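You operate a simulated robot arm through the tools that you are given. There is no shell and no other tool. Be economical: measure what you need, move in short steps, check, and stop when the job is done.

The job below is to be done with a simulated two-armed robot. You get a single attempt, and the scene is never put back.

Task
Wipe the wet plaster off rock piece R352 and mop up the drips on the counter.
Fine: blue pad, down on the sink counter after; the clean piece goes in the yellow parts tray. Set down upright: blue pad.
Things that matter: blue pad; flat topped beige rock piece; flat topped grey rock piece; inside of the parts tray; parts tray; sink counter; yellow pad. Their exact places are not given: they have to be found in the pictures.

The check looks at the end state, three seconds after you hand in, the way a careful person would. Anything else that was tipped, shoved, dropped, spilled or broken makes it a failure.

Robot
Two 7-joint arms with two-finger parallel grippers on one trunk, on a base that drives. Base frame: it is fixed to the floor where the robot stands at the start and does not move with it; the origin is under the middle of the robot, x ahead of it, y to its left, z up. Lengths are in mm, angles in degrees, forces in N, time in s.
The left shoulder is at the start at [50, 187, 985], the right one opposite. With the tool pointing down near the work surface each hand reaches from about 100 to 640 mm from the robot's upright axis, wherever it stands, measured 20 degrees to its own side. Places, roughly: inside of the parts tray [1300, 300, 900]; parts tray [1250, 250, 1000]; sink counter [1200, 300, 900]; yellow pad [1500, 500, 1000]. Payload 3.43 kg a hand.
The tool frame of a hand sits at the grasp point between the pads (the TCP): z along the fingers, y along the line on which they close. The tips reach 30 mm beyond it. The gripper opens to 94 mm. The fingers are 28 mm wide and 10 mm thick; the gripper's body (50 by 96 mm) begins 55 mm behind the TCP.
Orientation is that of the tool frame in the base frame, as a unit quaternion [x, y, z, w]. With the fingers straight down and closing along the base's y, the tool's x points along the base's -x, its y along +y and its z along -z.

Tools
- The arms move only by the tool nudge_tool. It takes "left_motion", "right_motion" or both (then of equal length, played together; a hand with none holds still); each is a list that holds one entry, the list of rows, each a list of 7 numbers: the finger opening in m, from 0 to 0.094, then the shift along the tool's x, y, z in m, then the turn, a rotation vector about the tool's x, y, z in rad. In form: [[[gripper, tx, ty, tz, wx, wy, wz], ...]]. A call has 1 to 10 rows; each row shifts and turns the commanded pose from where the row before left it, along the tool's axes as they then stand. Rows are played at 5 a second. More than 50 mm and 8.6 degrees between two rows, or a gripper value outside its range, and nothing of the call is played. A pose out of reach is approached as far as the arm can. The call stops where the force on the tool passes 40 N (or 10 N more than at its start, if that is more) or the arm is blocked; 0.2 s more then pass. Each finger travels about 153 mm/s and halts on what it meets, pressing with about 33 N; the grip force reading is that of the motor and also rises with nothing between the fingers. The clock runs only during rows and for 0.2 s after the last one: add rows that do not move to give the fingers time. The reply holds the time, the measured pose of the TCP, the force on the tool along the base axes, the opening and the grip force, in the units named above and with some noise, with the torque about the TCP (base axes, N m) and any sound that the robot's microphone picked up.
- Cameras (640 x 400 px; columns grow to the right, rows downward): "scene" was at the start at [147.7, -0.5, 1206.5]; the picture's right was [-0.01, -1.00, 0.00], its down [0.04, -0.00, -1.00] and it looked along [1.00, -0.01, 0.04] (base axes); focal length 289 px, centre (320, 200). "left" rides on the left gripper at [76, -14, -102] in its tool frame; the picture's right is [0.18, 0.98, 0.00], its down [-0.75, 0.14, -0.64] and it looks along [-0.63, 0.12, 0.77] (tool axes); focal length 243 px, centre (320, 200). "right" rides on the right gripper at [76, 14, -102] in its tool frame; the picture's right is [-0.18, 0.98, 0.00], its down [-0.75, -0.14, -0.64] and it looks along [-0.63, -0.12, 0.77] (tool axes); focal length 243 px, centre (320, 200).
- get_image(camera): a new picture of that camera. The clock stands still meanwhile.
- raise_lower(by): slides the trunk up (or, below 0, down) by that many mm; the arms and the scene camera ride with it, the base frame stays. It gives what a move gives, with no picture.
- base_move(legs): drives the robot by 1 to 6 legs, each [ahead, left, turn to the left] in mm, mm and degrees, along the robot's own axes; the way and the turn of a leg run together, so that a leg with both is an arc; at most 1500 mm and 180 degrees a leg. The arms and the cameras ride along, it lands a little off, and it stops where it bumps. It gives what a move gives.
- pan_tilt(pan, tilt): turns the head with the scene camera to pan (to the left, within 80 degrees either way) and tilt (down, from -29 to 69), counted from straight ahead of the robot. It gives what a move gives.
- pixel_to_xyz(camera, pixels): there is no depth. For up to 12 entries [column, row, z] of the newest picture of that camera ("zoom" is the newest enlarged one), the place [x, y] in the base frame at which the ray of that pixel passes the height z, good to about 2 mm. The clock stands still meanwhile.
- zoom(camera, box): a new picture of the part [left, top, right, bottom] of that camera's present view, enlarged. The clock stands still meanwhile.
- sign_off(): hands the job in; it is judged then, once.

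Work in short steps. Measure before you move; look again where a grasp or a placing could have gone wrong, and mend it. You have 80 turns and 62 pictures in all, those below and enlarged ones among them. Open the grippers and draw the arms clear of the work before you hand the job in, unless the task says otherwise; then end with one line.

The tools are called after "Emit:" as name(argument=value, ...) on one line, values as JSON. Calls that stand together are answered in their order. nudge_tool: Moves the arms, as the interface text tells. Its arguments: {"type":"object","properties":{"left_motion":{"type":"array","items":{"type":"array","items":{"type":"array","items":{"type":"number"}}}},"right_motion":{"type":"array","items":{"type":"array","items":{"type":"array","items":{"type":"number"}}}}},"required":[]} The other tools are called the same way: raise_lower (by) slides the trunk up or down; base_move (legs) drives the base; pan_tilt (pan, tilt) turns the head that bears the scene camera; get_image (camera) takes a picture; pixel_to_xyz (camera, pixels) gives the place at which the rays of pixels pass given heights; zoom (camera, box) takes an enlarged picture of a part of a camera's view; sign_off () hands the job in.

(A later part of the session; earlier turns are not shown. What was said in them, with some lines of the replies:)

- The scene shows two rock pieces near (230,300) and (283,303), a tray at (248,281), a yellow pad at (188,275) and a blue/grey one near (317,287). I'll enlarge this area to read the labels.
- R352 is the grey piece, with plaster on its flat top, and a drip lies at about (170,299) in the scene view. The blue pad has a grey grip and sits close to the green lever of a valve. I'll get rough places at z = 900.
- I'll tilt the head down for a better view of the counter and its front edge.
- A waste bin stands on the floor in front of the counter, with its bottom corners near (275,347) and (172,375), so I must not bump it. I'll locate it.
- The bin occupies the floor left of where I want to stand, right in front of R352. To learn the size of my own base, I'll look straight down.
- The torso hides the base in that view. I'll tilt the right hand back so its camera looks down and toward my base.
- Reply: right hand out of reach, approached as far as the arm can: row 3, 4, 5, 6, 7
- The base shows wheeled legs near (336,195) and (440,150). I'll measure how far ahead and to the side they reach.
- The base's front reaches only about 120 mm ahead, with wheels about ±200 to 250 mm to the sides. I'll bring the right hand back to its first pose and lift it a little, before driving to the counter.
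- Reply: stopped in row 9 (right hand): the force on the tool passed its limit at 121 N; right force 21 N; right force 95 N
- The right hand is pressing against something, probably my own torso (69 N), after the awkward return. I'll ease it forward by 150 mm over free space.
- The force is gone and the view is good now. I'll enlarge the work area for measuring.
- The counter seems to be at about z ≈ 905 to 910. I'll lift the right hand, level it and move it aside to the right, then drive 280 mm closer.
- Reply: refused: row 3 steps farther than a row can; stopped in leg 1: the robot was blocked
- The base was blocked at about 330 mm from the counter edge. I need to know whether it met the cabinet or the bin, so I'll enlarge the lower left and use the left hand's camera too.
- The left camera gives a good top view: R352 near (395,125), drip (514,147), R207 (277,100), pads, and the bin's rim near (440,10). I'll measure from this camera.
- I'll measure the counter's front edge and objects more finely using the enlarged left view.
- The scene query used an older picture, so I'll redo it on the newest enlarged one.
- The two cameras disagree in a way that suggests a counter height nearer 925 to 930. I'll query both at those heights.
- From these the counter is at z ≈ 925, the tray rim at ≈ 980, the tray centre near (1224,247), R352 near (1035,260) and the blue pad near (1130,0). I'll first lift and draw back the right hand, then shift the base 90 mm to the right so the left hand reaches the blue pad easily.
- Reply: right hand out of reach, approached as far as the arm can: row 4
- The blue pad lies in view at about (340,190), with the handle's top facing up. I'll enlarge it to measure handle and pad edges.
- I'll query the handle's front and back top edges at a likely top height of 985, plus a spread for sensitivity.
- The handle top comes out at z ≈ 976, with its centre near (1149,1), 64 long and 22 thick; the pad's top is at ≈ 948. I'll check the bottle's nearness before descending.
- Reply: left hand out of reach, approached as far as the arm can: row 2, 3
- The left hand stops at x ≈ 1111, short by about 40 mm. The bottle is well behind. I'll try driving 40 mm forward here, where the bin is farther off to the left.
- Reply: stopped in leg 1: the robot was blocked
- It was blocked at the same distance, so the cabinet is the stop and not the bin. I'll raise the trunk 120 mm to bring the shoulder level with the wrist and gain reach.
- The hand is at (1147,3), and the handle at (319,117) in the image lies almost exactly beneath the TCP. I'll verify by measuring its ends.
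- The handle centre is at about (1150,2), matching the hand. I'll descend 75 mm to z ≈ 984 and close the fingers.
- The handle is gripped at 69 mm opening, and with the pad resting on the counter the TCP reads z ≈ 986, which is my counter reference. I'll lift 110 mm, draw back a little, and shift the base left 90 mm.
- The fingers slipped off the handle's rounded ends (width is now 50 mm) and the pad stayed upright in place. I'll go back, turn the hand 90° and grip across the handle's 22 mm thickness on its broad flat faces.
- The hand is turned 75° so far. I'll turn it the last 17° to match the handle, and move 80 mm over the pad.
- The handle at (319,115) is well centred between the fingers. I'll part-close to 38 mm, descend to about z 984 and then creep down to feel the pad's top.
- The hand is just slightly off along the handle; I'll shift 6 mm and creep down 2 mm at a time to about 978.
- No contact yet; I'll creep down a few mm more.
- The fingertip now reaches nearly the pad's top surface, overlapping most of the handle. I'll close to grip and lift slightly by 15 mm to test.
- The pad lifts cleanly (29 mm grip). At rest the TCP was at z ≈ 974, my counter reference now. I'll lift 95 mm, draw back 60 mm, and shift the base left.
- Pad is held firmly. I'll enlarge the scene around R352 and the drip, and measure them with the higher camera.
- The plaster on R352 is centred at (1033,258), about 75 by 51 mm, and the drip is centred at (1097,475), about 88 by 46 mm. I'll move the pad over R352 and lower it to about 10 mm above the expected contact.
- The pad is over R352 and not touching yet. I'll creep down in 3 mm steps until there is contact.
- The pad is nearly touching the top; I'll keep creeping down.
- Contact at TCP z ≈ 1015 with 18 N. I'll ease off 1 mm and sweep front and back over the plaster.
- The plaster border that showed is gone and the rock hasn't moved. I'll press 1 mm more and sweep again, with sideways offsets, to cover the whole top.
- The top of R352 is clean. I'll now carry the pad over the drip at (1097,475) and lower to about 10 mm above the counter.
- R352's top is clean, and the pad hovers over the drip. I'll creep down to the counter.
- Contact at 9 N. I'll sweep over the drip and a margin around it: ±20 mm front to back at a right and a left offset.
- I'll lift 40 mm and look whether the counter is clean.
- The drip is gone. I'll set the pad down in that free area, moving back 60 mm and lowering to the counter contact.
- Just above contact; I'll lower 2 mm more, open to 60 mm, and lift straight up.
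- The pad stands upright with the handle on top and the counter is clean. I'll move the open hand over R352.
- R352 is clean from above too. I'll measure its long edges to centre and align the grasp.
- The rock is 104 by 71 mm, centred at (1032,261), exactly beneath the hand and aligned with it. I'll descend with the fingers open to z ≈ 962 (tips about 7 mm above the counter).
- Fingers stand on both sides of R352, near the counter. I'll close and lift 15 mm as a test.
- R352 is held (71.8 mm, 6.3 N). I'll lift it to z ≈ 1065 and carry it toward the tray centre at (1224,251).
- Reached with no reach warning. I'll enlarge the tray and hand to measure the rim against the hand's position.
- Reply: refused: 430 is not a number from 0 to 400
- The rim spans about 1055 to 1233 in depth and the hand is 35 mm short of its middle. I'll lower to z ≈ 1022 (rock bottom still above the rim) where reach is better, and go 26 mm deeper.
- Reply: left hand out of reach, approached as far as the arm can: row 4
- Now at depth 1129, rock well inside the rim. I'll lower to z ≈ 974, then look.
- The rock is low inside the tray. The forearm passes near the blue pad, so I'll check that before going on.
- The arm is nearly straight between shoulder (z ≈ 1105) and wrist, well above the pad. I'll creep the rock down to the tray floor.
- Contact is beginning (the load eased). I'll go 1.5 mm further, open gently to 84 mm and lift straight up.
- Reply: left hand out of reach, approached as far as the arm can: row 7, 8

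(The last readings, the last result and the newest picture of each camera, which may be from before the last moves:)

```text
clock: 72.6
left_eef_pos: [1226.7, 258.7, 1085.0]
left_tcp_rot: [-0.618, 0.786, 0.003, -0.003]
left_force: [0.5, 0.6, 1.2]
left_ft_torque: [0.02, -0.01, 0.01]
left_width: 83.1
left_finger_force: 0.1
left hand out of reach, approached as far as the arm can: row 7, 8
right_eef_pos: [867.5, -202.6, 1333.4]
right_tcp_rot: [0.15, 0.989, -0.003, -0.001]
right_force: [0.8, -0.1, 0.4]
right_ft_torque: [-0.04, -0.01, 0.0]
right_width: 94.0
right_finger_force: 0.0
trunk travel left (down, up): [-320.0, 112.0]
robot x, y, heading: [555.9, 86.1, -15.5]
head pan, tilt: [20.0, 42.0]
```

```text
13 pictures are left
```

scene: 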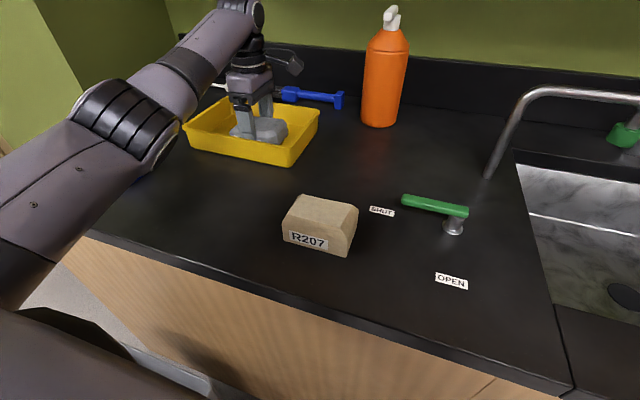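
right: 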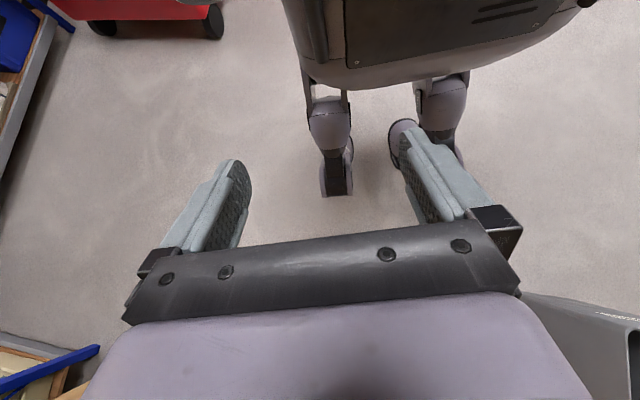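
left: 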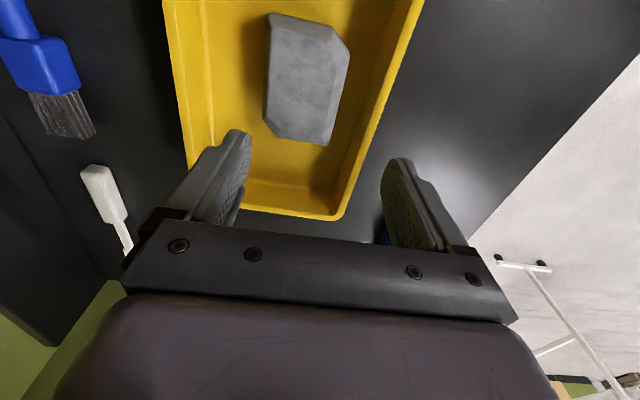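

R352 lies flat inside the tray. I'll draw the left hand back and up, then look at the whole scene.

Emit:
nudge_tool(left_motion=[[[0.083, 0, 0.04, 0, 0, 0, 0], [0.083, 0, 0.04, -0.02, 0, 0, 0], [0.083, 0, 0.04, -0.02, 0, 0, 0], [0.083, 0, 0.04, -0.02, 0, 0, 0], [0.083, 0, 0.04, -0.02, 0, 0, 0], [0.083, 0, 0.03, -0.02, 0, 0, 0], [0.09, 0, 0, 0, 0, 0, 0]]])

Emit:
base_move(legs=[[-200, 0, 0]])

Emit:
get_image(camera="scene")

```text
clock: 74.2
left_eef_pos: [1204.2, 277.9, 1148.9]
left_tcp_rot: [-0.619, 0.785, 0.003, -0.002]
left_force: [-0.5, 0.0, -0.5]
left_ft_torque: [0.01, 0.01, -0.01]
left_width: 90.2
left_finger_force: 0.0
left hand out of reach, approached as far as the arm can: row 1, 2, 3, 4, 5, 6
right_eef_pos: [867.0, -203.0, 1332.9]
right_tcp_rot: [0.15, 0.989, -0.003, -0.001]
right_force: [-0.1, -0.1, 0.6]
right_ft_torque: [0.01, 0.02, -0.04]
right_width: 94.0
right_finger_force: 0.0
trunk travel left (down, up): [-320.0, 112.0]
robot x, y, heading: [553.5, 85.0, -15.6]
head pan, tilt: [20.0, 42.0]
```

```text
clock: 75.8
left_eef_pos: [1013.2, 331.1, 1150.6]
left_tcp_rot: [-0.618, 0.786, 0.003, -0.002]
left_force: [-0.3, 0.0, 0.0]
left_ft_torque: [0.0, -0.01, -0.04]
left_width: 90.1
left_finger_force: 0.0
right_eef_pos: [674.6, -148.7, 1333.9]
right_tcp_rot: [0.15, 0.989, -0.003, -0.001]
right_force: [-0.8, 0.7, -0.3]
right_ft_torque: [-0.05, -0.04, 0.04]
right_width: 94.0
right_finger_force: 0.1
trunk travel left (down, up): [-320.0, 112.0]
robot x, y, heading: [361.4, 136.7, -16.0]
head pan, tilt: [20.0, 42.0]
```

```text
12 pictures are left
```

scene: 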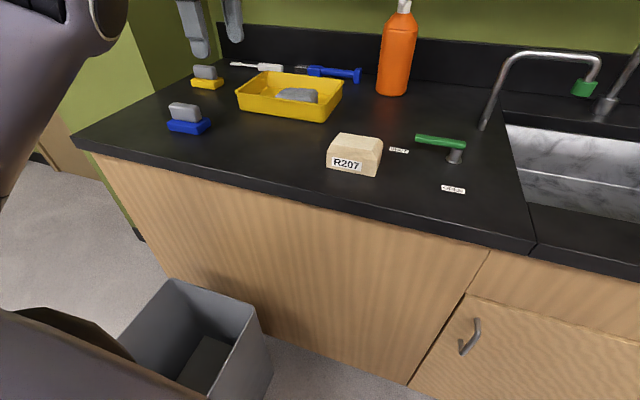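

Everything looks in place: the bin is still standing, the lever still points to SHUT, the blue pad is upright and R352 is in the tray. I'll take one closer look for left-over drips.

Emit:
zoom(camera="scene", box=[120, 50, 440, 230])

Emit:
zoom(camera="scene", box=[150, 60, 350, 185])

```text
2.00 times, centred on (280, 140) of scene
```

zoom: 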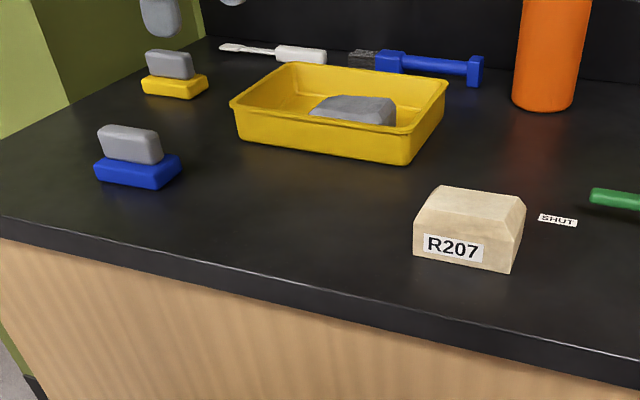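

```text
3.20 times, centred on (250, 122) of scene
```

zoom: 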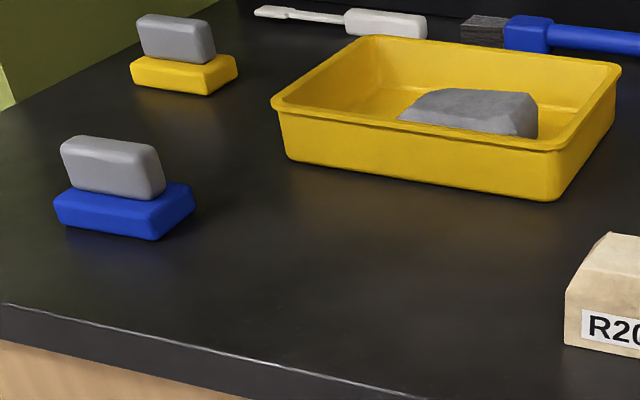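

There are very faint marks near (235,150) of the scene, so I'll look closer at that spot where R352 stood.

Emit:
zoom(camera="scene", box=[195, 120, 295, 182])

```text
6.40 times, centred on (245, 151) of scene
```

zoom: 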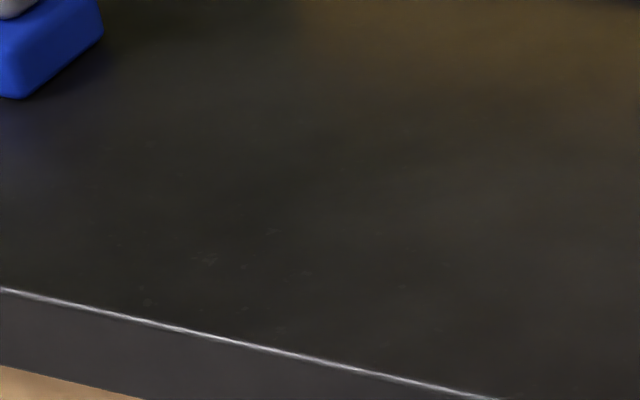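

Those are only surface texture; the counter is clean. Both hands are open and clear of the work, so I'm handing in.

Emit:
sign_off()

```text
The job is handed in.
```

I wiped the plaster off R352 and set it flat in the yellow parts tray. The one drip I could see on the counter is mopped up, and the blue pad stands upright on the sink counter. I never saw a result from the check after handing in.
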